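You operate a simulated robot arm through the tools that you are given. There is no shell and no other tool.

The job below is to be done with a simulated robot arm. You get a single attempt, and the scene is never put back.

JOB
Put the orange tray on the small brown screen. Then put the blue and orange tray from the top of the blue-drawer bench on the top shelf of the tall rack. Then put the grey measuring pot in the bottom of the grey sink. Then put the grey block on the top shelf of the blue rack away on the top of the blue-drawer bench. Then take the spool on the short wooden bench and put it away on the roll shelf. Then put the blue and purple tray on the top of the blue-drawer bench away on the wooden bench. Then take the pink bottle on the top of the packing bench and put it away on the top of the dark cupboard. Keep to this order. Set down upright: grey measuring pot, pink bottle.

It is judged by the outcome, as a careful person would: the job done as asked, and still so three seconds after it is handed in. It fails if anything else is knocked over, pushed out of place, dropped, spilled or broken.

ROBOT AND FRAMES
A 7-joint arm with a two-finger parallel gripper on a trunk, on a base that moves. Base frame: it is fixed to the floor where the robot stands at the start and does not move with it; the origin is under the middle of the robot, x ahead of it, y to its left, z up. Lengths are in m, angles in degrees, forces in N, time in s.
With the tool pointing down near the work surface it reaches from about 0.1 to 0.62 m from the robot's upright axis, wherever it stands. Its first joint turns from -143.0 to 143.0 degrees. Places, roughly: blue and orange tray (14x5x4 cm) [0, -1.8, 0.8]; blue and purple tray (12x5x4 cm) [0.2, -1.4, 0.8]; bottom of the grey sink [2.7, -5.7, 0.7]; grey block (4x4x3 cm) [1.4, -5.2, 0.9]; grey measuring pot [3.25, -6, 1]; orange tray (9x9x3 cm) [-0.3, -2.4, 1.3]; pink bottle [-1.5, 0, 1]; roll shelf (74x17 cm) [2.9, -3.92, 1.24]; small brown screen [0.75, -4.75, 1]; spool [-1.25, -3.75, 0.75]; top of the blue-drawer bench [0.4, -1.4, 0.8]; top of the dark cupboard [6.2, -6.4, 1.4]; top shelf of the tall rack [-2.3, -1.4, 1.4]; wooden bench [0.1, -4.5, 0.8]. Payload 3 kg.
Tool frame: the origin (TCP) lies between the finger pads and is the grasp point; the fingertips stand 0.03 m ahead of it; z points along the fingers, y is the line along which they close. Largest opening 0.094 m; finger width 0.028, thickness 0.01; the body of the gripper, 0.05 by 0.096 m, starts 0.055 m behind the TCP.
Orientation is that of the tool frame in the base frame, as a unit quaternion [x, y, z, w]. With the fingers straight down and closing along the base's y, the tool's x points along the base's -x, its y along +y and its z along -z.

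CONTROLS
- The arm moves only by the tool jog_arm. Its arguments are lists of equal length, an entry for each row: "claw": the opening in per cent of the stroke, from 0 (shut) to 100 (fully open); "translation": the shift along the tool's x, y, z in m, a list of three; "dr": the turn, a rotation vector about the tool's x, y, z in degrees, a list of three. In form: {"claw": [claw, ...], "translation": [[dx, dy, dz], ...], "dr": [[ax, ay, az], ...]}. A call has 1 to 20 rows; each row is the pose to reach, as a shift and turn from the pose commanded when the call began, along the tool's axes at that moment. Rows are played at 5 a second. More than 0.05 m and 8.6 degrees between two rows, or a gripper value outside its range, and nothing of the call is played. Where a pose cannot be reached the arm comes as near as it can. A force on the tool above 40 N (or 10 N above the force at the start of the call, whichever is more), or a blocked arm, ends the call early, and 0.2 s more pass. The fingers move at their own pace (about 0.045 m/s each) and stop on an object; they squeeze with about 45 N. The grip force told is the motor's: it shows also when the fingers shut on nothing. Time passes only in rows, and 0.2 s behind the last, so rows that repeat a pose let the fingers close. It gives the time, the measured TCP pose, the force on the tool (base axes), the opening and the grip force at its end, in the units of the frame above (readings bear some noise), with the torque about the TCP (base axes, N m) and any sound that the robot's microphone picked up, and new pictures: "pictures" is both (left out), scene, wrist or none.
- Cameras (640 x 400 px; columns grow to the right, rows downward): "scene" is now at [0.0498, 0.1056, 1.733]; the picture's right is [-0.41, -0.91, 0.00], its down [-0.63, 0.28, -0.72] and it looks along [0.66, -0.29, -0.69] (base axes); focal length 259 px, centre (320, 200). "wrist" rides on the gripper at [0.076, 0.014, -0.103] in the tool frame; the picture's right is [-0.18, 0.98, 0.00], its down [-0.75, -0.14, -0.64] and it looks along [-0.63, -0.12, 0.77] (tool axes); focal length 243 px, centre (320, 200). There is no depth. A picture from a camera that has moved, and an enlarged one, comes with that camera's place and axes in the base frame and with its lens.
- slide_trunk(by): moves the trunk up (or, below 0, down) by that many m; the arm and the scene camera ride with it, the base frame stays. It gives what a move gives, with no picture.
- roll_base(legs): drives the robot by 1 to 6 legs, each [ahead, left, turn to the left] in m, m and degrees, along the robot's own axes; the way and the turn of a leg run together, so that a leg with both is an arc; at most 1.5 m and 180 degrees a leg. The arm and the cameras ride along, it lands a little off, and it stops where it bumps. It gives what a move gives, and a new picture of the scene camera.
- aim_head(pan, tilt): turns the head with the scene camera to pan (to the left, within 143 degrees either way) and tilt (down, from -29 to 69), counted from straight ahead of the robot. It gives what a move gives, and a new picture of the scene camera.
- inspect(camera, box): a new picture of the part [left, top, right, bottom] of that camera's present view, enlarged. It takes no simulated time.
- close_job(): hands the job in; it is judged then, once.

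Places have to be worked out from the pictures, the camera data and where the tool is seen. Open the gripper and draw the arm clear of the work before you hand the job in, unless the task says otherwise.

The tools are called as a command line: name --argument value ..., lists and objects as JSON in quotes. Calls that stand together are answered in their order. jog_arm: Moves the arm, as the interface text tells. Its arguments: {"type":"object","properties":{"claw":{"type":"array","items":{"type":"number"}},"translation":{"type":"array","items":{"type":"array","items":{"type":"number"}}},"dr":{"type":"array","items":{"type":"array","items":{"type":"number"}}},"pictures":{"type":"string","enum":["both","scene","wrist","none"]}},"required":["claw","translation","dr"]} The other tools are called the same way: slide_trunk (by) moves the trunk up or down; roll_base (legs) drives the base; aim_head (pan, tilt) turns the head that bears the scene camera; inspect (camera, box) takes an enlarged picture of a part of a camera's view; close_job () hands the job in.

At the start:

```text
clock: 0.0
tcp_pos: [0.5775, -0.1182, 1.1514]
orientation: [0.0, 1.0, 0.0, 0.001]
ft_force: [-0.2, -0.3, 0.9]
wrist_torque: [0.02, 0.0, 0.02]
grip_width: 0.094
gripper_force: 0.0
trunk travel left (down, up): [-0.175, 0.215]
robot x, y, heading: [0.0031, 0.0021, 0.1]
head pan, tilt (commanded): [-23.9, 43.7]
```

scene: 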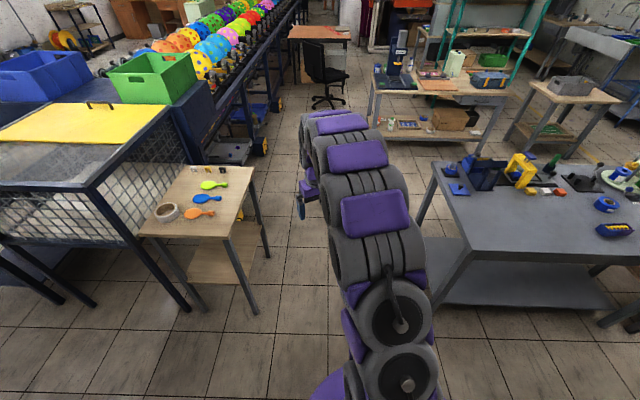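
wrist: 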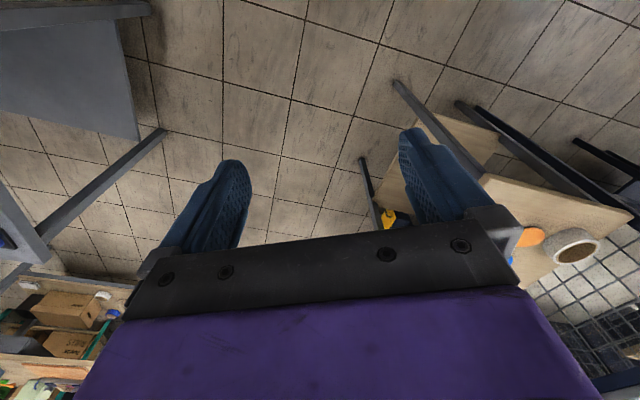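

I'll begin by looking around with the head to build a map of the scene.

aim_head --pan -80 --tilt 25

```text
clock: 1.2
tcp_pos: [0.5755, -0.1191, 1.1526]
orientation: [0.001, 1.0, 0.0, 0.0]
ft_force: [-0.4, 0.6, 0.1]
wrist_torque: [0.03, -0.01, 0.01]
grip_width: 0.094
gripper_force: 0.1
trunk travel left (down, up): [-0.175, 0.215]
robot x, y, heading: [0.0004, 0.0009, -0.1]
head pan, tilt (commanded): [-80.0, 25.0]
camera scene: at [-0.0093, 0.0482, 1.7619], right [-0.98, -0.17, 0.0], down [-0.08, 0.42, -0.91], along [0.16, -0.89, -0.42], focal length 259 px, centre (320, 200)
```

scene: 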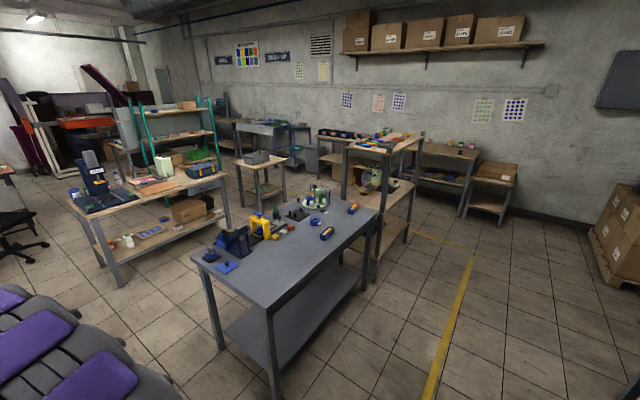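

The view to the right shows a grey bench with trays and, behind it, a rack with a light-coloured top. I'll look further around to complete the map.

aim_head --pan -135 --tilt 20

aim_head --pan 135 --tilt 20

aim_head --pan -45 --tilt 15

```text
clock: 2.5
tcp_pos: [0.5758, -0.1181, 1.1513]
orientation: [0.0, 1.0, 0.0, 0.0]
ft_force: [0.4, -0.8, -0.4]
wrist_torque: [0.0, 0.0, -0.02]
grip_width: 0.0939
gripper_force: 0.0
trunk travel left (down, up): [-0.175, 0.215]
robot x, y, heading: [0.0009, 0.001, -0.1]
head pan, tilt (commanded): [-135.0, 20.0]
camera scene: at [-0.0913, 0.073, 1.7702], right [-0.71, 0.71, 0.0], down [0.24, 0.24, -0.94], along [-0.66, -0.66, -0.34], focal length 259 px, centre (320, 200)
```

scene: 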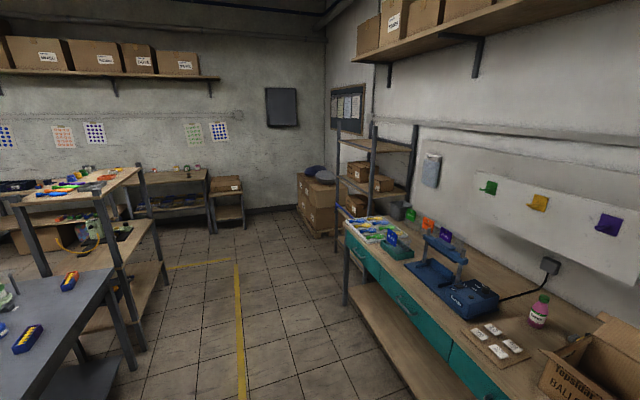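

```text
clock: 6.2
tcp_pos: [0.5762, -0.1176, 1.1527]
orientation: [0.0, 1.0, 0.0, 0.0]
ft_force: [-0.3, -0.7, 0.3]
wrist_torque: [0.0, -0.02, 0.01]
grip_width: 0.0941
gripper_force: 0.2
trunk travel left (down, up): [-0.175, 0.215]
robot x, y, heading: [0.004, 0.0009, -0.3]
head pan, tilt (commanded): [135.0, 20.0]
camera scene: at [-0.0913, 0.205, 1.7702], right [0.71, 0.71, 0.0], down [0.24, -0.24, -0.94], along [-0.67, 0.66, -0.34], focal length 259 px, centre (320, 200)
```

scene: 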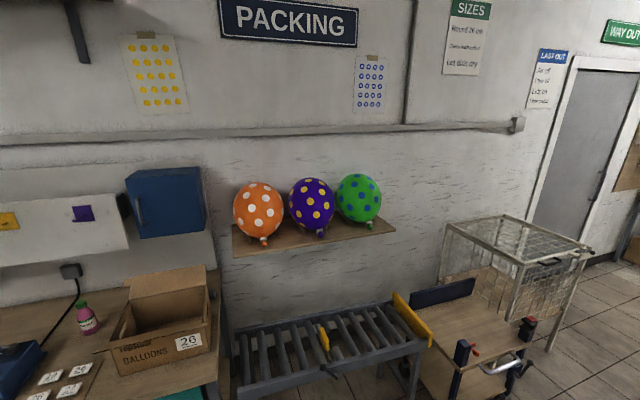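

```text
clock: 8.9
tcp_pos: [0.576, -0.1185, 1.1524]
orientation: [0.0, 1.0, 0.0, 0.0]
ft_force: [-0.9, -0.8, 0.3]
wrist_torque: [-0.01, 0.02, -0.01]
grip_width: 0.094
gripper_force: 0.1
trunk travel left (down, up): [-0.175, 0.215]
robot x, y, heading: [0.0003, 0.0005, 0.0]
head pan, tilt (commanded): [-45.0, 15.0]
camera scene: at [0.0407, 0.0729, 1.778], right [-0.71, -0.71, 0.0], down [-0.19, 0.18, -0.97], along [0.68, -0.68, -0.26], focal length 259 px, centre (320, 200)
```

scene: 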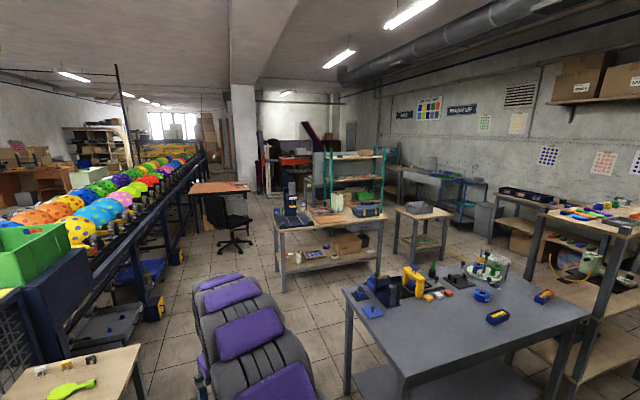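

I'll enlarge key areas of the present view to identify the objects.

inspect --camera "scene" --box '[340, 180, 640, 400]'

inspect --camera "scene" --box '[240, 120, 520, 300]'

inspect --camera "scene" --box '[480, 140, 640, 260]'

```text
1.82 times, centred on (490, 290) of scene
camera zoom: at [0.0407, 0.0729, 1.778], right [-0.71, -0.71, 0.0], down [-0.19, 0.18, -0.97], along [0.68, -0.68, -0.26], focal length 471 px, centre (11, 36)
```

zoom: 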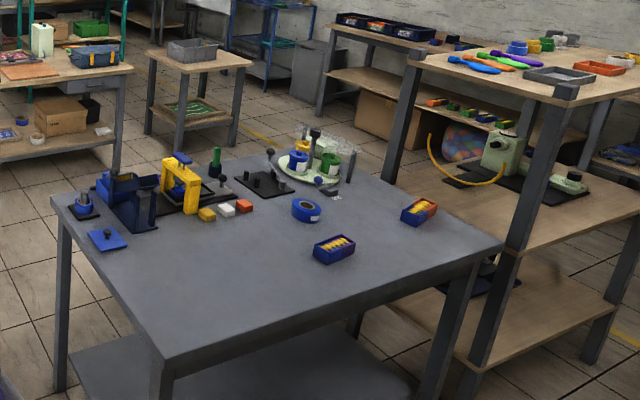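

```text
2.22 times, centred on (380, 210) of scene
camera zoom: at [0.0407, 0.0729, 1.778], right [-0.71, -0.71, 0.0], down [-0.19, 0.18, -0.97], along [0.68, -0.68, -0.26], focal length 576 px, centre (187, 178)
```

zoom: 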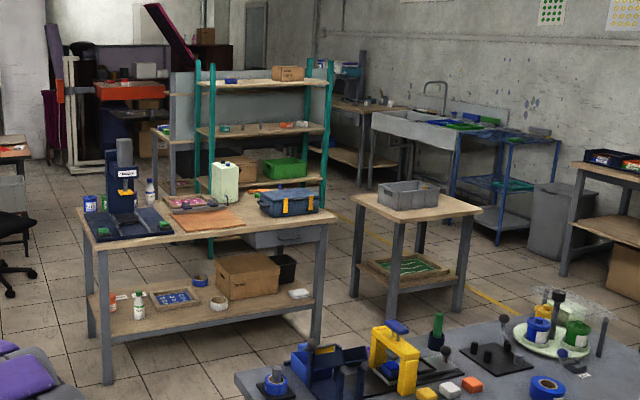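

```text
3.33 times, centred on (560, 200) of scene
camera zoom: at [0.0407, 0.0729, 1.778], right [-0.71, -0.71, 0.0], down [-0.19, 0.18, -0.97], along [0.68, -0.68, -0.26], focal length 864 px, centre (-480, 200)
```

zoom: 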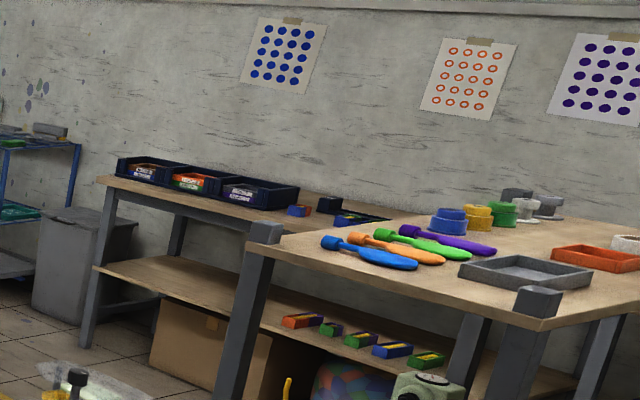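

I've got a rough room map: the grey bench and the rack with the orange tray are rotated about 65° from the base frame. I'll look down at the robot itself and check its footprint.

aim_head --pan 0 --tilt 69

aim_head --pan 90 --tilt 69

aim_head --pan -90 --tilt 69

```text
clock: 10.2
tcp_pos: [0.576, -0.1177, 1.1525]
orientation: [0.0, 1.0, 0.001, 0.0]
ft_force: [-0.3, 0.1, -0.3]
wrist_torque: [0.02, 0.0, 0.0]
grip_width: 0.0939
gripper_force: 0.1
trunk travel left (down, up): [-0.175, 0.215]
robot x, y, heading: [0.0011, 0.0003, 0.0]
head pan, tilt (commanded): [0.0, 68.8]
camera scene: at [0.0304, 0.139, 1.7024], right [0.0, -1.0, 0.0], down [-0.93, 0.0, -0.36], along [0.36, 0.0, -0.93], focal length 259 px, centre (320, 200)
```

scene: 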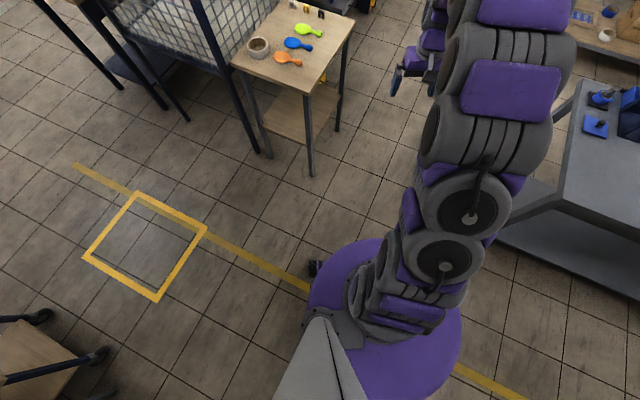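

```text
clock: 11.8
tcp_pos: [0.5742, -0.1177, 1.1524]
orientation: [0.0, 1.0, 0.001, -0.001]
ft_force: [0.0, -0.1, -0.1]
wrist_torque: [0.01, 0.04, 0.01]
grip_width: 0.0938
gripper_force: 0.1
trunk travel left (down, up): [-0.175, 0.215]
robot x, y, heading: [0.0001, -0.0021, 0.0]
head pan, tilt (commanded): [90.0, 68.8]
camera scene: at [-0.0256, 0.195, 1.7025], right [1.0, 0.0, 0.0], down [0.0, -0.93, -0.36], along [0.0, 0.36, -0.93], focal length 259 px, centre (320, 200)
```

scene: 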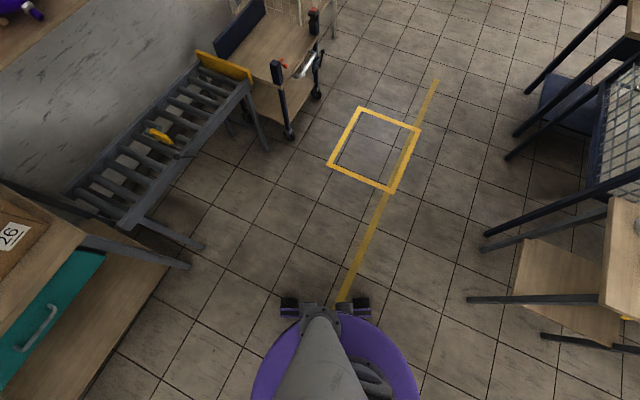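

```text
clock: 14.5
tcp_pos: [0.5753, -0.119, 1.1524]
orientation: [0.0, 1.0, 0.001, 0.0]
ft_force: [-0.8, -0.1, 0.0]
wrist_torque: [0.0, 0.02, -0.03]
grip_width: 0.0937
gripper_force: 0.1
trunk travel left (down, up): [-0.175, 0.215]
robot x, y, heading: [0.0005, -0.0018, 0.2]
head pan, tilt (commanded): [-90.0, 68.8]
camera scene: at [-0.0256, 0.083, 1.7025], right [-1.0, 0.0, 0.0], down [0.0, 0.93, -0.36], along [0.0, -0.36, -0.93], focal length 259 px, centre (320, 200)
```

scene: 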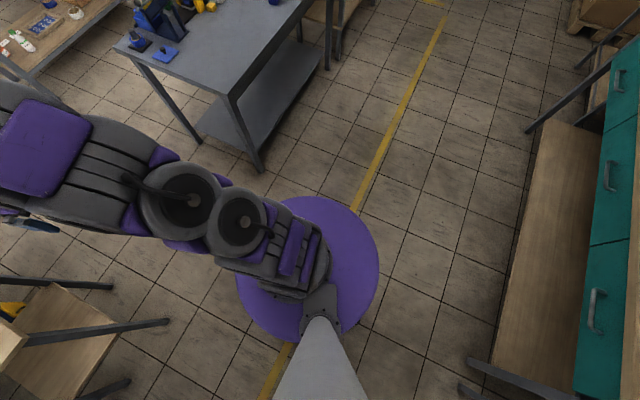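

The purple disc is the arm's shoulder platform at about z=1.07, with the head mast to its left. I'll tuck the arm closer before driving, and look at the resulting shape.

aim_head --pan -30 --tilt 60

jog_arm --claw '[100, 100, 100, 100, 100, 100, 100]' --translation '[[0.04, 0, -0.01], [0.08, 0, -0.02], [0.12, 0, -0.03], [0.16, 0, -0.04], [0.2, 0, -0.05], [0.24, 0, -0.06], [0.28, 0, -0.07]]' --dr '[[0, 0, 0], [0, 0, 0], [0, 0, 0], [0, 0, 0], [0, 0, 0], [0, 0, 0], [0, 0, 0]]'

```text
clock: 15.8
tcp_pos: [0.5767, -0.1184, 1.1522]
orientation: [0.001, 1.0, 0.001, 0.0]
ft_force: [-0.2, -0.5, 0.0]
wrist_torque: [-0.01, -0.02, 0.02]
grip_width: 0.0941
gripper_force: 0.0
trunk travel left (down, up): [-0.175, 0.215]
robot x, y, heading: [0.0002, -0.0002, -0.1]
head pan, tilt (commanded): [-30.0, 60.0]
camera scene: at [0.0322, 0.1056, 1.7118], right [-0.5, -0.87, 0.0], down [-0.75, 0.43, -0.5], along [0.43, -0.25, -0.87], focal length 259 px, centre (320, 200)
```

scene: 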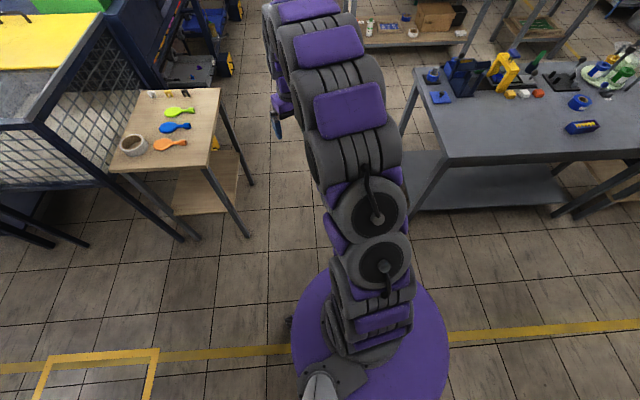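

```text
clock: 17.4
tcp_pos: [0.2928, -0.113, 1.2212]
orientation: [0.0, 1.0, -0.001, 0.002]
ft_force: [-0.6, 0.0, 0.2]
wrist_torque: [0.04, -0.01, -0.04]
grip_width: 0.094
gripper_force: 0.1
trunk travel left (down, up): [-0.175, 0.215]
robot x, y, heading: [-0.0005, 0.0037, 0.0]
head pan, tilt (commanded): [-30.0, 60.0]
camera scene: at [0.0267, 0.1067, 1.7118], right [-0.5, -0.87, 0.0], down [-0.75, 0.43, -0.5], along [0.43, -0.25, -0.87], focal length 259 px, centre (320, 200)
camera wrist: at [0.2158, -0.0993, 1.3248], right [0.18, 0.98, 0.0], down [0.75, -0.14, 0.65], along [0.63, -0.12, -0.76], focal length 243 px, centre (320, 200)
```

scene: 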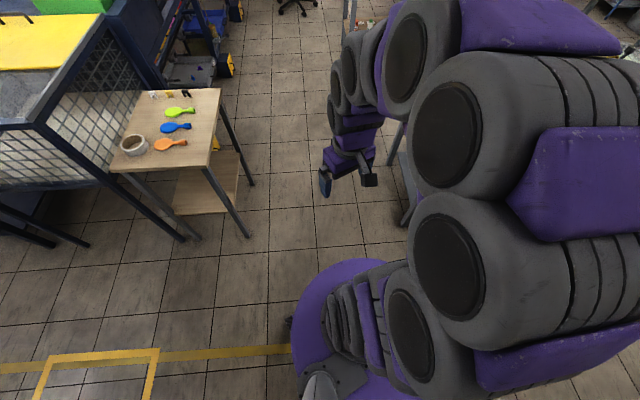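
wrist: 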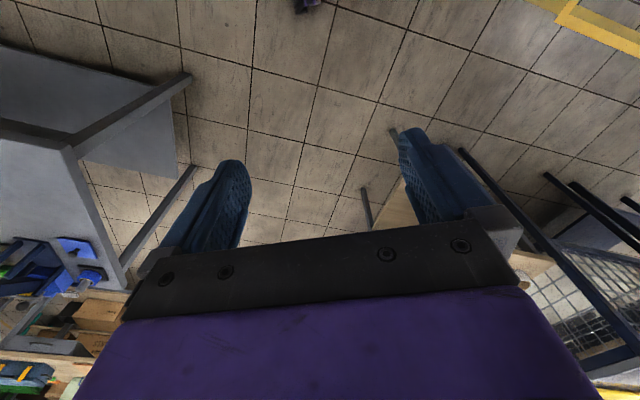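

The arm folds with the elbow out to the right, well above bench height. I'll raise the trunk so the gripper clears the rack top and then drive sideways down the aisle to face the rack.

slide_trunk --by 0.2

roll_base --legs '[[0, 0, -25], [0, -1.1, 0], [0, -1.0, 0]]'

aim_head --pan 0 --tilt 45

```text
clock: 19.6
tcp_pos: [0.2961, -0.1134, 1.421]
orientation: [0.0, 1.0, 0.0, 0.001]
ft_force: [-0.5, 0.5, -0.2]
wrist_torque: [-0.02, -0.01, 0.01]
grip_width: 0.094
gripper_force: 0.1
trunk travel left (down, up): [-0.375, 0.015]
robot x, y, heading: [-0.0001, -0.0022, -0.1]
head pan, tilt (commanded): [-30.0, 60.0]
```

```text
clock: 31.3
tcp_pos: [-0.6223, -2.1712, 1.4193]
orientation: [0.204, 0.979, 0.0, 0.0]
ft_force: [-0.7, 0.7, -0.2]
wrist_torque: [-0.01, -0.01, 0.01]
grip_width: 0.0941
gripper_force: 0.1
trunk travel left (down, up): [-0.375, 0.015]
robot x, y, heading: [-0.8474, -1.946, -23.3]
head pan, tilt (commanded): [-30.0, 60.0]
camera scene: at [-0.7764, -1.86, 1.9117], right [-0.8, -0.59, 0.0], down [-0.52, 0.7, -0.5], along [0.3, -0.4, -0.87], focal length 259 px, centre (320, 200)
```

scene: 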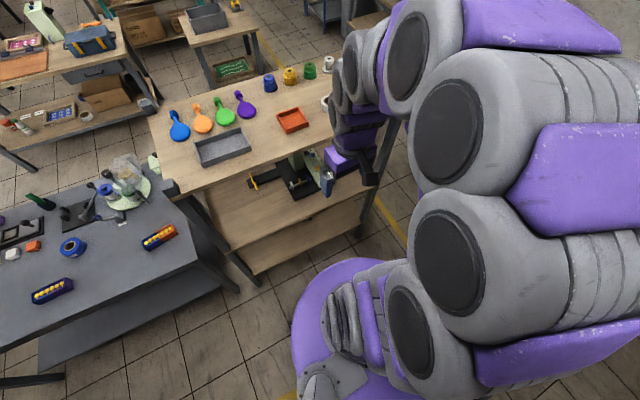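

```text
clock: 32.3
tcp_pos: [-0.6221, -2.1735, 1.4196]
orientation: [0.206, 0.979, 0.001, 0.001]
ft_force: [0.2, 0.0, -0.5]
wrist_torque: [0.02, -0.02, 0.01]
grip_width: 0.0941
gripper_force: 0.0
trunk travel left (down, up): [-0.375, 0.015]
robot x, y, heading: [-0.8461, -1.9477, -23.2]
head pan, tilt (commanded): [0.0, 45.0]
camera scene: at [-0.7422, -1.8404, 1.9311], right [-0.4, -0.92, 0.0], down [-0.65, 0.28, -0.71], along [0.65, -0.28, -0.71], focal length 259 px, centre (320, 200)
```

scene: 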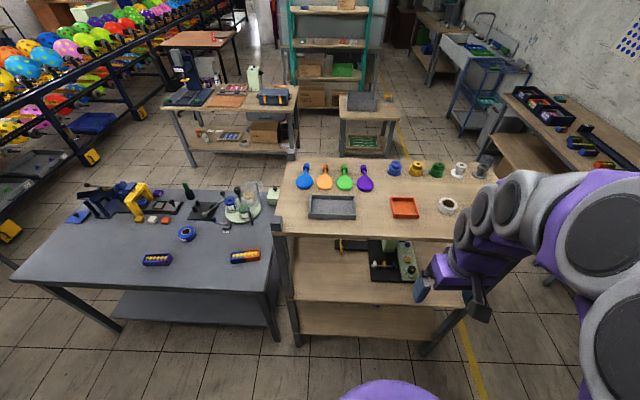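

The orange tray sits near the right-hand edge of the rack top, around [-0.29, -2.36, 1.27]. I'll enlarge it to see its rim and surroundings.

inspect --camera "scene" --box '[280, 140, 500, 278]'

inspect --camera "scene" --box '[60, 160, 300, 310]'

inspect --camera "scene" --box '[400, 0, 640, 180]'

```text
2.90 times, centred on (390, 209) of scene
camera zoom: at [-0.7422, -1.8404, 1.9311], right [-0.4, -0.92, 0.0], down [-0.65, 0.28, -0.71], along [0.65, -0.28, -0.71], focal length 752 px, centre (117, 174)
```

zoom: 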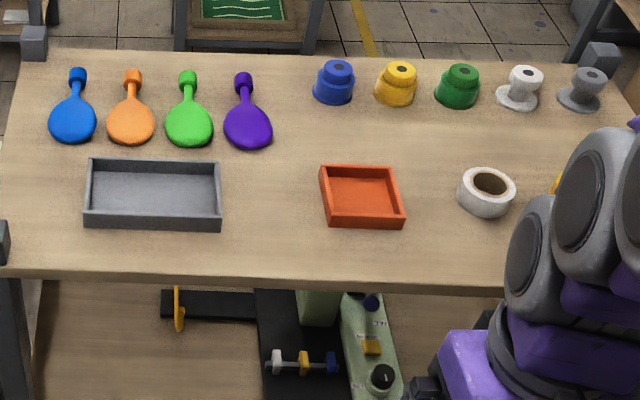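

```text
2.67 times, centred on (180, 235) of scene
camera zoom: at [-0.7422, -1.8404, 1.9311], right [-0.4, -0.92, 0.0], down [-0.65, 0.28, -0.71], along [0.65, -0.28, -0.71], focal length 691 px, centre (693, 107)
```

zoom: 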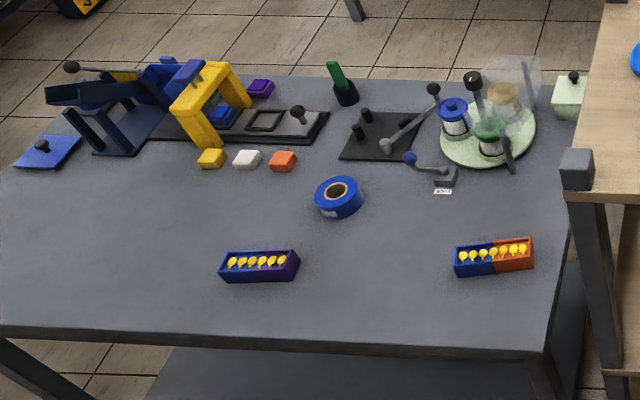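

```text
2.22 times, centred on (520, 90) of scene
camera zoom: at [-0.7422, -1.8404, 1.9311], right [-0.4, -0.92, 0.0], down [-0.65, 0.28, -0.71], along [0.65, -0.28, -0.71], focal length 576 px, centre (-124, 444)
```

zoom: 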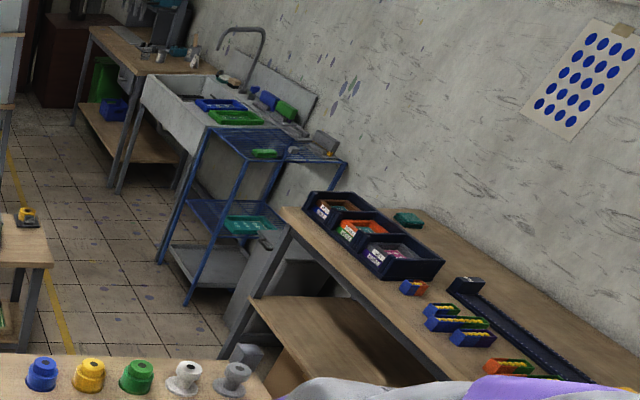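

The tray is an open square with walls, aligned with the rack. I plan to pinch its left wall, so I'll move the base 0.15 m ahead to bring it within reach.

roll_base --legs '[[0.15, 0, -1.5]]'

```text
clock: 33.7
tcp_pos: [-0.4848, -2.2438, 1.4196]
orientation: [0.218, 0.976, 0.001, 0.001]
ft_force: [0.0, 0.3, -0.3]
wrist_torque: [0.0, 0.02, 0.0]
grip_width: 0.094
gripper_force: 0.1
trunk travel left (down, up): [-0.375, 0.015]
robot x, y, heading: [-0.7029, -2.0128, -25.1]
head pan, tilt (commanded): [0.0, 45.0]
camera scene: at [-0.5953, -1.9079, 1.9312], right [-0.42, -0.91, 0.0], down [-0.64, 0.3, -0.71], along [0.64, -0.3, -0.71], focal length 259 px, centre (320, 200)
```

scene: 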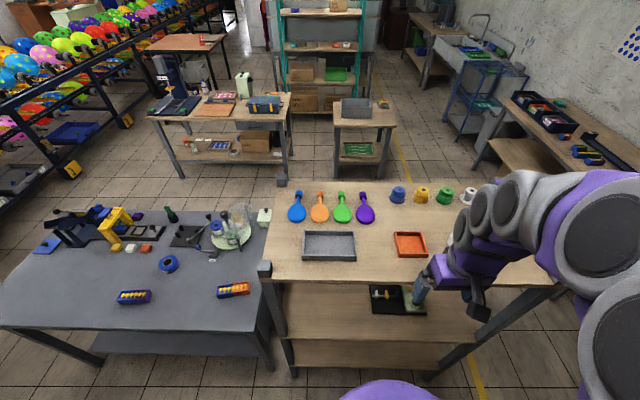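

I'll zoom on the tray from this position to refine its location before reaching.

inspect --camera "scene" --box '[370, 215, 450, 265]'

jog_arm --claw '[80, 60, 45, 45, 45]' --translation '[[-0.04, 0.005, 0], [-0.08, 0.01, 0], [-0.12, 0.015, 0.01], [-0.16, 0.02, 0.015], [-0.2, 0.025, 0.02]]' --dr '[[0, 0, 0], [0, 0, 0], [0, 0, 0], [0, 0, 0], [0, 0, 0]]'

```text
8.00 times, centred on (410, 240) of scene
camera zoom: at [-0.5953, -1.9079, 1.9312], right [-0.42, -0.91, 0.0], down [-0.64, 0.3, -0.71], along [0.64, -0.3, -0.71], focal length 2074 px, centre (-400, -120)
```

zoom: 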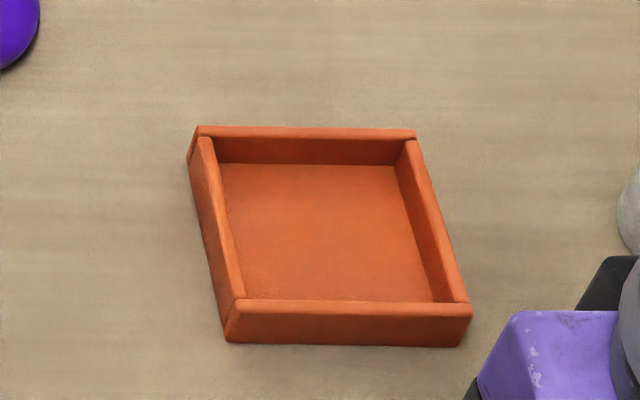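

```text
clock: 34.9
tcp_pos: [-0.2903, -2.3042, 1.3998]
orientation: [0.217, 0.976, 0.002, -0.001]
ft_force: [0.5, -0.6, -0.3]
wrist_torque: [-0.01, 0.04, -0.02]
grip_width: 0.0423
gripper_force: 0.0
trunk travel left (down, up): [-0.375, 0.015]
robot x, y, heading: [-0.7013, -2.0084, -25.0]
head pan, tilt (commanded): [0.0, 45.0]
camera scene: at [-0.5906, -1.9102, 1.931], right [-0.42, -0.91, 0.0], down [-0.64, 0.3, -0.7], along [0.64, -0.3, -0.71], focal length 259 px, centre (320, 200)
camera wrist: at [-0.3541, -2.2585, 1.5039], right [0.58, 0.81, 0.0], down [0.62, -0.45, 0.64], along [0.52, -0.37, -0.77], focal length 243 px, centre (320, 200)
```

scene: 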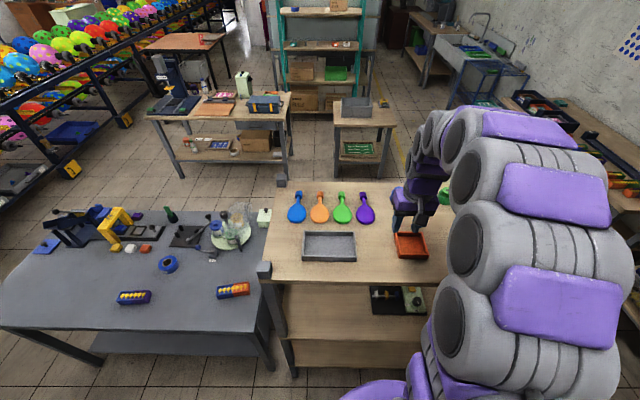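
wrist: 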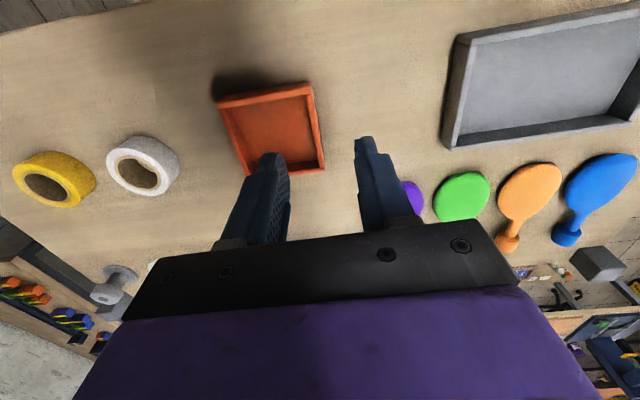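

Triangulating puts the tray's left wall at about (-0.270, -2.321) with the rim near z=1.275. I'll shift over it and descend partway to check alignment.

jog_arm --claw '[45, 45, 45, 45]' --translation '[[-0.025, -0.007, 0], [-0.025, -0.007, 0.035], [-0.025, -0.007, 0.07], [-0.025, -0.007, 0.07]]' --dr '[[0, 0, 0], [0, 0, 0], [0, 0, 0], [0, 0, 0]]'

```text
clock: 35.9
tcp_pos: [-0.2746, -2.3256, 1.3288]
orientation: [0.219, 0.976, 0.001, 0.001]
ft_force: [0.3, 0.2, -0.4]
wrist_torque: [-0.02, 0.0, 0.01]
grip_width: 0.0421
gripper_force: 0.1
trunk travel left (down, up): [-0.375, 0.015]
robot x, y, heading: [-0.7011, -2.0091, -25.2]
head pan, tilt (commanded): [0.0, 45.0]
camera scene: at [-0.594, -1.9096, 1.9312], right [-0.42, -0.91, 0.0], down [-0.64, 0.3, -0.71], along [0.64, -0.3, -0.71], focal length 259 px, centre (320, 200)
camera wrist: at [-0.3383, -2.2809, 1.4324], right [0.58, 0.81, 0.0], down [0.62, -0.45, 0.64], along [0.52, -0.37, -0.77], focal length 243 px, centre (320, 200)
```

scene: 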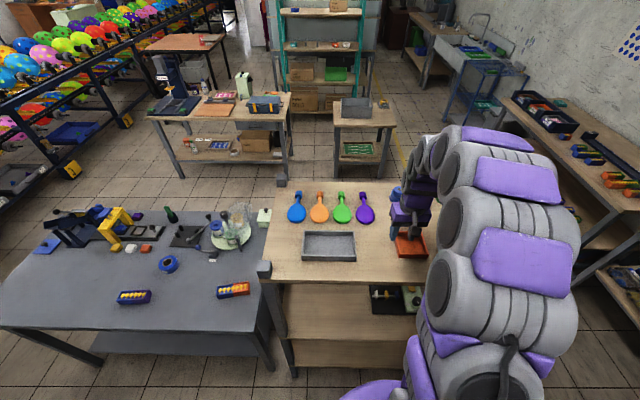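
wrist: 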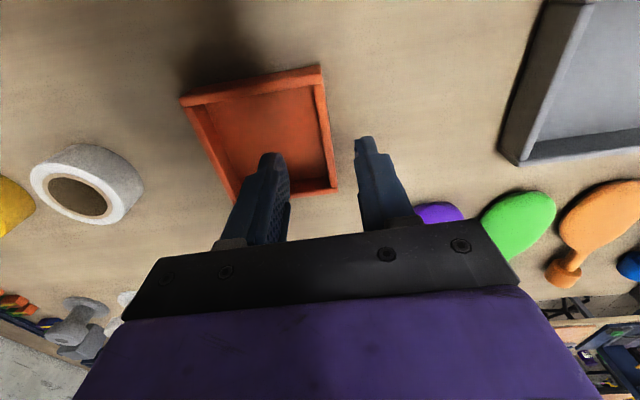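

The wall sits between the fingers, about 4 mm toward tool +y. I'll correct that, descend to about z=1.288 and close on the wall.

jog_arm --claw '[45, 45, 45]' --translation '[[0, 0.004, 0], [0, 0.004, 0.025], [0, 0.004, 0.04]]' --dr '[[0, 0, 0], [0, 0, 0], [0, 0, 0]]'

```text
clock: 36.7
tcp_pos: [-0.2722, -2.3184, 1.2952]
orientation: [0.217, 0.976, -0.002, 0.003]
ft_force: [0.1, -1.3, 38.6]
wrist_torque: [-0.8, 0.62, 0.11]
grip_width: 0.0425
gripper_force: 0.0
trunk travel left (down, up): [-0.375, 0.015]
robot x, y, heading: [-0.7046, -2.0136, -25.2]
head pan, tilt (commanded): [0.0, 45.0]
camera scene: at [-0.5976, -1.9059, 1.9319], right [-0.42, -0.91, 0.0], down [-0.64, 0.3, -0.71], along [0.64, -0.3, -0.71], focal length 259 px, centre (320, 200)
camera wrist: at [-0.3376, -2.2733, 1.3976], right [0.58, 0.81, 0.0], down [0.62, -0.44, 0.65], along [0.53, -0.38, -0.76], focal length 243 px, centre (320, 200)
```

scene: 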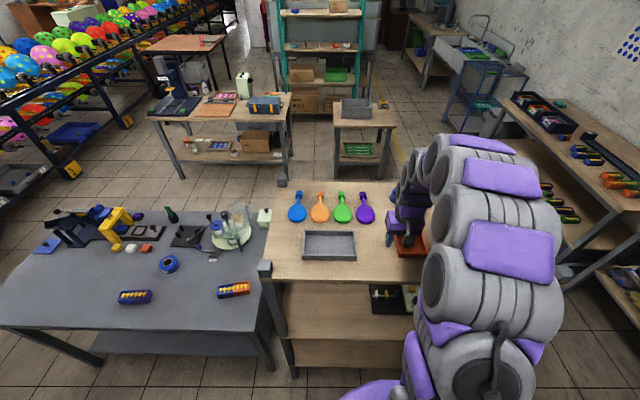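
wrist: 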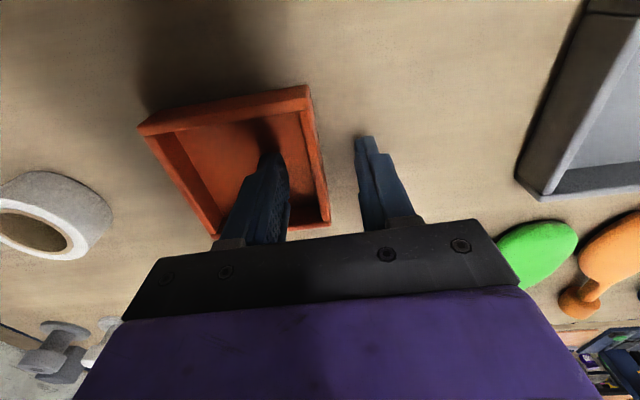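

The inner fingertip touched the tray's floor (z≈1.265). I'll back off about a centimetre and close on the wall.

jog_arm --claw '[45, 45, 10, 0, 0, 0]' --translation '[[0, 0, -0.006], [0, 0, -0.012], [0, 0, -0.012], [0, 0, -0.012], [0, 0, -0.012], [0, 0, -0.012]]' --dr '[[0, 0, 0], [0, 0, 0], [0, 0, 0], [0, 0, 0], [0, 0, 0], [0, 0, 0]]'

```text
clock: 38.1
tcp_pos: [-0.2722, -2.3198, 1.3014]
orientation: [0.217, 0.976, 0.001, 0.001]
ft_force: [1.5, -0.7, -0.3]
wrist_torque: [0.01, -0.01, -0.02]
grip_width: 0.0049
gripper_force: 39.1
trunk travel left (down, up): [-0.375, 0.015]
robot x, y, heading: [-0.7019, -2.0109, -25.4]
head pan, tilt (commanded): [0.0, 45.0]
camera scene: at [-0.5934, -1.9095, 1.9312], right [-0.42, -0.91, 0.0], down [-0.64, 0.3, -0.71], along [0.64, -0.3, -0.71], focal length 259 px, centre (320, 200)
camera wrist: at [-0.3371, -2.2742, 1.4055], right [0.58, 0.81, 0.0], down [0.62, -0.45, 0.64], along [0.52, -0.37, -0.77], focal length 243 px, centre (320, 200)
```

scene: 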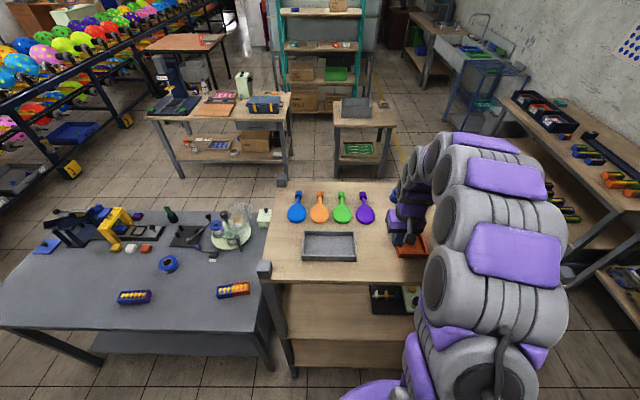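
wrist: 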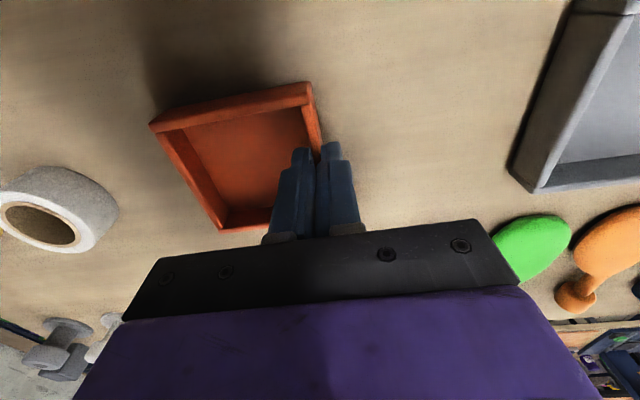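

The wall is gripped (4.9 mm opening, 39 N). I'll lift the tray slowly and check.

jog_arm --claw '[0, 0, 0, 0, 0]' --translation '[[0, 0, -0.02], [0, 0, -0.04], [0, 0, -0.06], [0, 0, -0.08], [0, 0, -0.1]]' --dr '[[0, 0, 0], [0, 0, 0], [0, 0, 0], [0, 0, 0], [0, 0, 0]]'

```text
clock: 39.3
tcp_pos: [-0.2705, -2.3198, 1.4026]
orientation: [0.218, 0.976, 0.001, 0.001]
ft_force: [0.7, -0.4, 0.7]
wrist_torque: [-0.02, -0.02, 0.02]
grip_width: 0.0
gripper_force: 33.1
trunk travel left (down, up): [-0.375, 0.015]
robot x, y, heading: [-0.7049, -2.0136, -25.2]
head pan, tilt (commanded): [0.0, 45.0]
camera scene: at [-0.5942, -1.9089, 1.9312], right [-0.42, -0.91, 0.0], down [-0.64, 0.3, -0.71], along [0.64, -0.3, -0.71], focal length 259 px, centre (320, 200)
camera wrist: at [-0.3353, -2.274, 1.5073], right [0.58, 0.81, 0.0], down [0.62, -0.45, 0.64], along [0.52, -0.37, -0.77], focal length 243 px, centre (320, 200)
```

scene: 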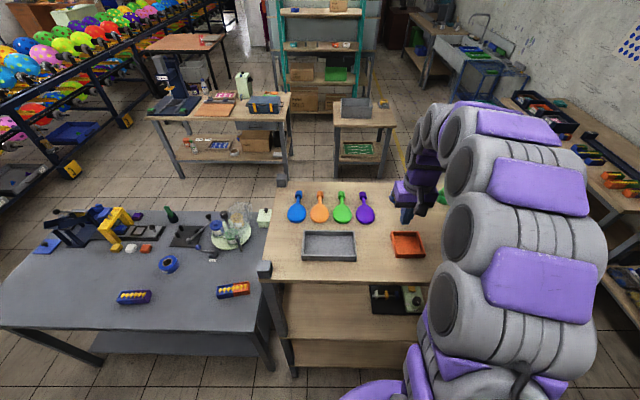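
wrist: 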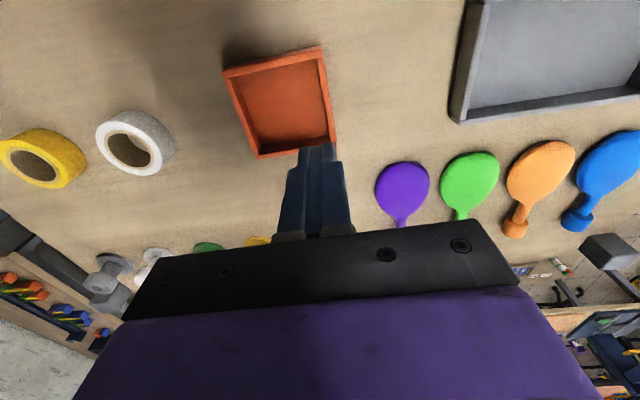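

The wall slipped out of the fingers: the walls are only about 2 cm high, so the pinch was too shallow. The tray looks about 8.5 cm wide, so I'll grip it across the outside instead, after a closer look.

inspect --camera "scene" --box '[370, 215, 450, 265]'

inspect --camera "wrist" --box '[190, 20, 370, 180]'

```text
8.00 times, centred on (410, 240) of scene
camera zoom: at [-0.5942, -1.9089, 1.9312], right [-0.42, -0.91, 0.0], down [-0.64, 0.3, -0.71], along [0.64, -0.3, -0.71], focal length 2074 px, centre (-400, -120)
```

zoom: 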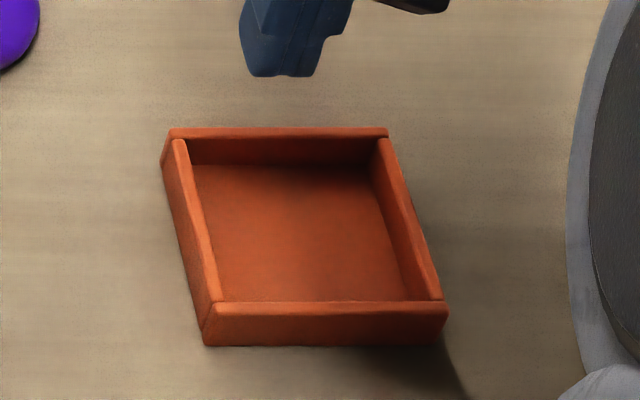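

```text
2.50 times, centred on (280, 100) of wrist
camera zoom: at [-0.3353, -2.274, 1.5073], right [0.58, 0.81, 0.0], down [0.62, -0.45, 0.64], along [0.52, -0.37, -0.77], focal length 606 px, centre (420, 450)
```

zoom: 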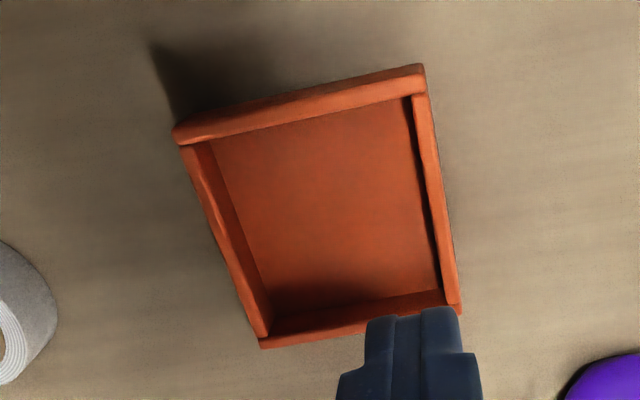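

The tray measures about 8.5 × 8.3 cm, centred at (-0.287, -2.348), so it fits the 9.4 cm opening. I'll open fully, centre over it and go down partway.

jog_arm --claw '[60, 100, 100, 100, 100, 100]' --translation '[[0, 0, 0], [0.003, -0.016, 0], [0.003, -0.0323, 0], [0.003, -0.0323, 0.03], [0.003, -0.0323, 0.06], [0.003, -0.0323, 0.06]]' --dr '[[0, 0, 0], [0, 0, 0], [0, 0, 0], [0, 0, 0], [0, 0, 0], [0, 0, 0]]' --pictures "wrist"

inspect --camera "wrist" --box '[160, 40, 480, 240]'

```text
clock: 40.7
tcp_pos: [-0.2862, -2.3474, 1.3409]
orientation: [0.217, 0.976, 0.001, 0.002]
ft_force: [-0.3, -0.1, -0.3]
wrist_torque: [-0.02, 0.04, -0.04]
grip_width: 0.0939
gripper_force: 0.2
trunk travel left (down, up): [-0.375, 0.015]
robot x, y, heading: [-0.7052, -2.0132, -25.3]
head pan, tilt (commanded): [0.0, 45.0]
camera wrist: at [-0.3506, -2.3021, 1.4453], right [0.58, 0.81, 0.0], down [0.62, -0.45, 0.64], along [0.52, -0.37, -0.77], focal length 243 px, centre (320, 200)
```

wrist: 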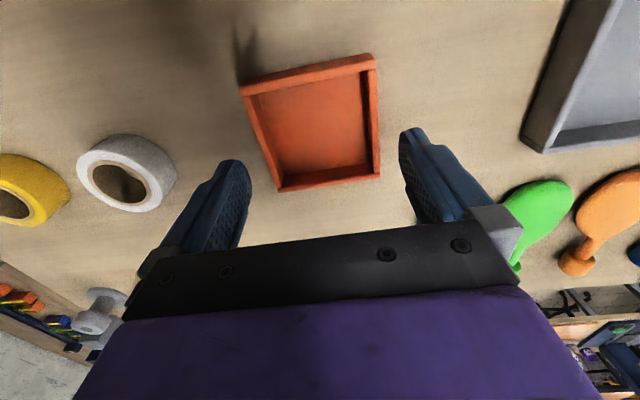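

```text
2.00 times, centred on (320, 140) of wrist
camera zoom: at [-0.3506, -2.3021, 1.4453], right [0.58, 0.81, 0.0], down [0.62, -0.45, 0.64], along [0.52, -0.37, -0.77], focal length 485 px, centre (320, 320)
```

zoom: 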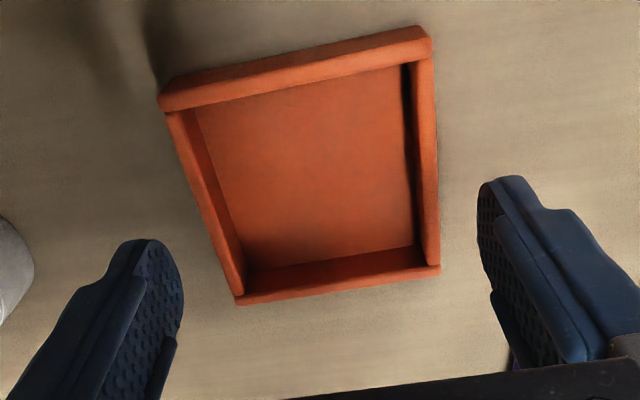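

Alignment is within about 1.5 mm. I'll descend so the fingertips straddle the tray, then close.

jog_arm --claw '[100, 100, 100, 60, 0, 0, 0]' --translation '[[0, -0.0015, 0.015], [0, -0.0015, 0.03], [0, -0.0015, 0.043], [0, -0.0015, 0.043], [0, -0.0015, 0.043], [0, -0.0015, 0.043], [0, -0.0015, 0.043]]' --dr '[[0, 0, 0], [0, 0, 0], [0, 0, 0], [0, 0, 0], [0, 0, 0], [0, 0, 0], [0, 0, 0]]' --pictures "wrist"

```text
clock: 42.3
tcp_pos: [-0.2889, -2.3474, 1.3008]
orientation: [0.218, 0.976, 0.001, 0.0]
ft_force: [0.8, 0.5, 0.7]
wrist_torque: [-0.03, 0.0, 0.01]
grip_width: 0.0857
gripper_force: 44.7
trunk travel left (down, up): [-0.375, 0.015]
robot x, y, heading: [-0.7036, -2.0115, -25.1]
head pan, tilt (commanded): [0.0, 45.0]
camera wrist: at [-0.353, -2.3028, 1.4041], right [0.58, 0.81, 0.0], down [0.62, -0.45, 0.64], along [0.52, -0.37, -0.77], focal length 243 px, centre (320, 200)
```

wrist: 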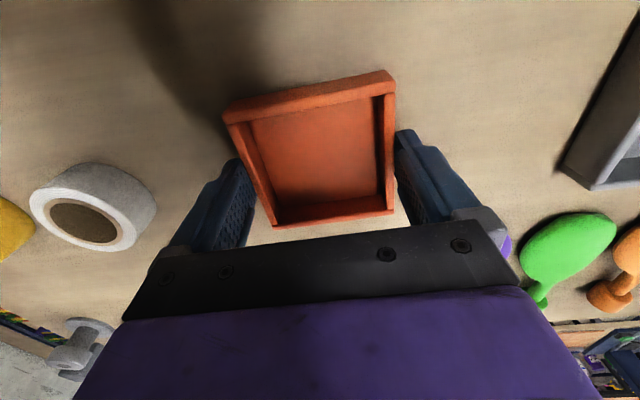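

The grip is on the walls but the fingertips overlap only about a centimetre. I'll reopen, go a few millimetres lower and close again for a more secure hold.

jog_arm --claw '[100, 100, 100, 100, 0, 0, 0]' --translation '[[0, 0, 0], [0, 0, 0], [0, 0, 0.004], [0, 0, 0.007], [0, 0, 0.007], [0, 0, 0.007], [0, 0, 0.007]]' --dr '[[0, 0, 0], [0, 0, 0], [0, 0, 0], [0, 0, 0], [0, 0, 0], [0, 0, 0], [0, 0, 0]]' --pictures "wrist"

```text
clock: 43.9
tcp_pos: [-0.2876, -2.348, 1.2925]
orientation: [0.217, 0.976, 0.001, 0.001]
ft_force: [-0.3, -0.3, 1.4]
wrist_torque: [0.05, 0.04, -0.03]
grip_width: 0.0856
gripper_force: 45.1
trunk travel left (down, up): [-0.375, 0.015]
robot x, y, heading: [-0.7044, -2.009, -25.1]
head pan, tilt (commanded): [0.0, 45.0]
camera wrist: at [-0.3535, -2.3026, 1.396], right [0.58, 0.81, 0.0], down [0.62, -0.45, 0.64], along [0.52, -0.37, -0.77], focal length 243 px, centre (320, 200)
```

wrist: 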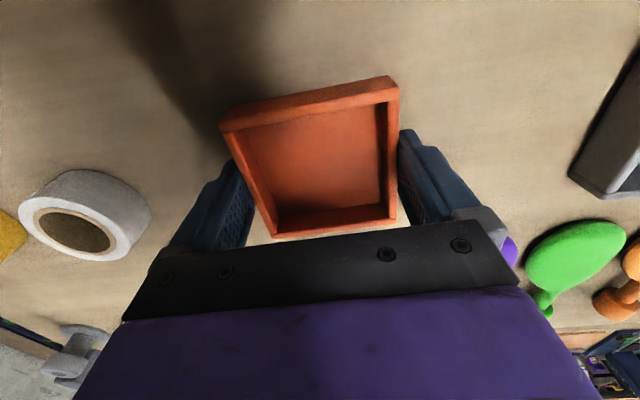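

No table contact yet, with a 45 N grip at 85.6 mm width. I'll lift a little and check it holds.

jog_arm --claw '[0, 0, 0]' --translation '[[0, 0, -0.01], [0, 0, -0.02], [0, 0, -0.025]]' --dr '[[0, 0, 0], [0, 0, 0], [0, 0, 0]]' --pictures "both"

```text
clock: 44.7
tcp_pos: [-0.2899, -2.3477, 1.3161]
orientation: [0.218, 0.976, 0.001, 0.001]
ft_force: [0.7, 0.1, -1.0]
wrist_torque: [0.01, 0.01, 0.01]
grip_width: 0.0857
gripper_force: 45.0
trunk travel left (down, up): [-0.375, 0.015]
robot x, y, heading: [-0.7061, -2.0095, -25.2]
head pan, tilt (commanded): [0.0, 45.0]
camera scene: at [-0.5941, -1.9097, 1.9312], right [-0.42, -0.91, 0.0], down [-0.64, 0.3, -0.71], along [0.64, -0.3, -0.71], focal length 259 px, centre (320, 200)
camera wrist: at [-0.3537, -2.3027, 1.4203], right [0.58, 0.81, 0.0], down [0.62, -0.45, 0.64], along [0.52, -0.37, -0.77], focal length 243 px, centre (320, 200)
```

scene: 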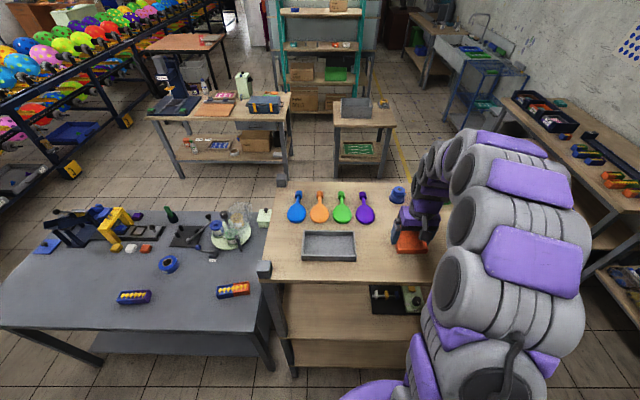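
wrist: 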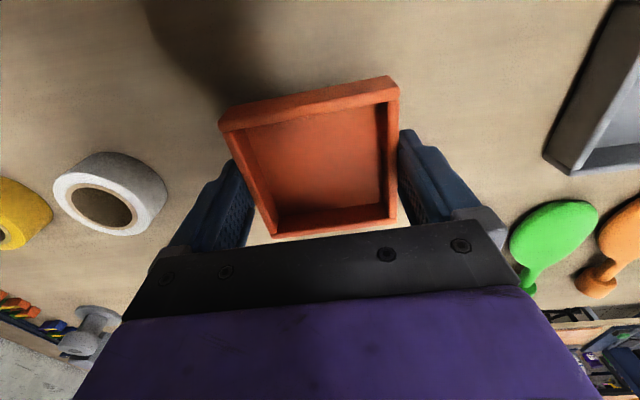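

The tray is held firmly and lifted. I'll raise it and retract, then back off, turn to face the back wall and look at the benches there.

jog_arm --claw '[0, 0, 0, 0, 0, 0, 0, 0]' --translation '[[0, 0, -0.03], [0, 0, -0.06], [0, 0, -0.09], [0.04, 0, -0.1], [0.08, 0, -0.1], [0.12, 0, -0.1], [0.16, 0, -0.1], [0.2, 0, -0.1]]' --dr '[[0, 0, 0], [0, 0, 0], [0, 0, 0], [0, 0, 0], [0, 0, 0], [0, 0, 0], [0, 0, 0], [0, 0, 0]]' --pictures "wrist"

roll_base --legs '[[-0.2, 0, 0], [0, 0, -90]]'

aim_head --pan 20 --tilt 30

```text
clock: 46.5
tcp_pos: [-0.4713, -2.263, 1.4154]
orientation: [0.217, 0.976, 0.001, 0.001]
ft_force: [0.3, 0.5, -0.3]
wrist_torque: [0.03, 0.02, 0.0]
grip_width: 0.0858
gripper_force: 44.7
trunk travel left (down, up): [-0.375, 0.015]
robot x, y, heading: [-0.706, -2.0126, -24.7]
head pan, tilt (commanded): [0.0, 45.0]
camera wrist: at [-0.536, -2.2175, 1.5191], right [0.58, 0.81, 0.0], down [0.62, -0.45, 0.64], along [0.52, -0.37, -0.77], focal length 243 px, centre (320, 200)
```

wrist: 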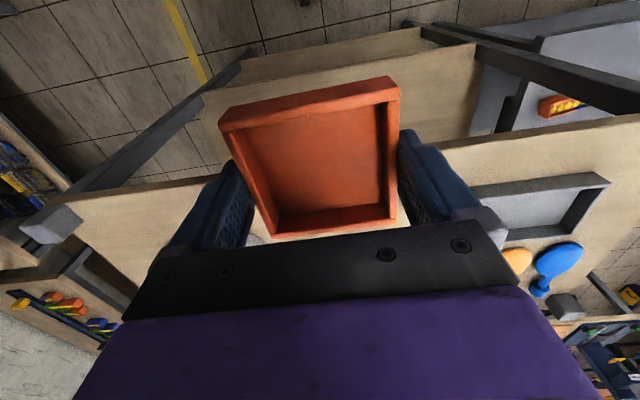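

```text
clock: 51.9
tcp_pos: [-1.1407, -2.1553, 1.4162]
orientation: [0.848, 0.53, 0.0, 0.001]
ft_force: [-0.7, 0.4, -0.5]
wrist_torque: [0.05, -0.01, -0.01]
grip_width: 0.0858
gripper_force: 45.0
trunk travel left (down, up): [-0.375, 0.015]
robot x, y, heading: [-0.8785, -1.929, -116.4]
head pan, tilt (commanded): [0.0, 45.0]
camera scene: at [-0.7819, -2.0372, 1.9313], right [-0.9, 0.44, 0.0], down [0.31, 0.64, -0.71], along [-0.31, -0.63, -0.71], focal length 259 px, centre (320, 200)
```

scene: 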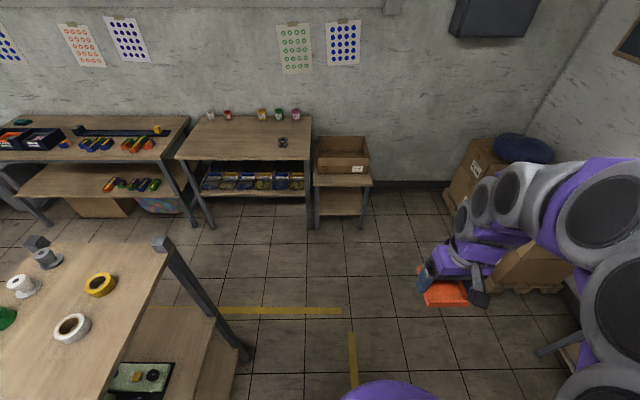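

```text
clock: 52.8
tcp_pos: [-1.1404, -2.1567, 1.4152]
orientation: [0.849, 0.529, 0.0, 0.001]
ft_force: [0.5, -0.2, -0.7]
wrist_torque: [0.01, 0.0, -0.01]
grip_width: 0.0857
gripper_force: 44.9
trunk travel left (down, up): [-0.375, 0.015]
robot x, y, heading: [-0.8836, -1.9261, -116.1]
head pan, tilt (commanded): [20.0, 30.0]
camera scene: at [-0.7558, -2.0541, 1.9538], right [-0.99, 0.11, 0.0], down [0.05, 0.5, -0.87], along [-0.09, -0.86, -0.5], focal length 259 px, centre (320, 200)
```

scene: 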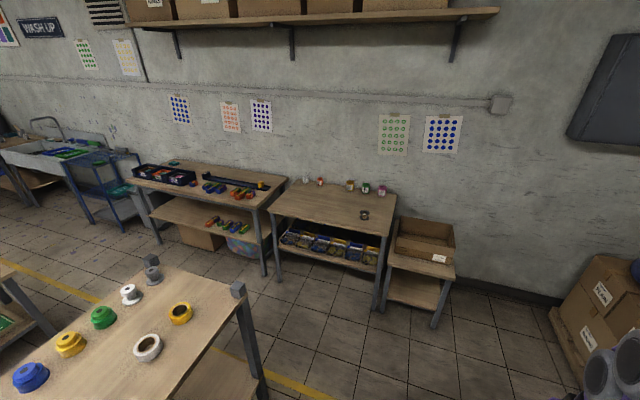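

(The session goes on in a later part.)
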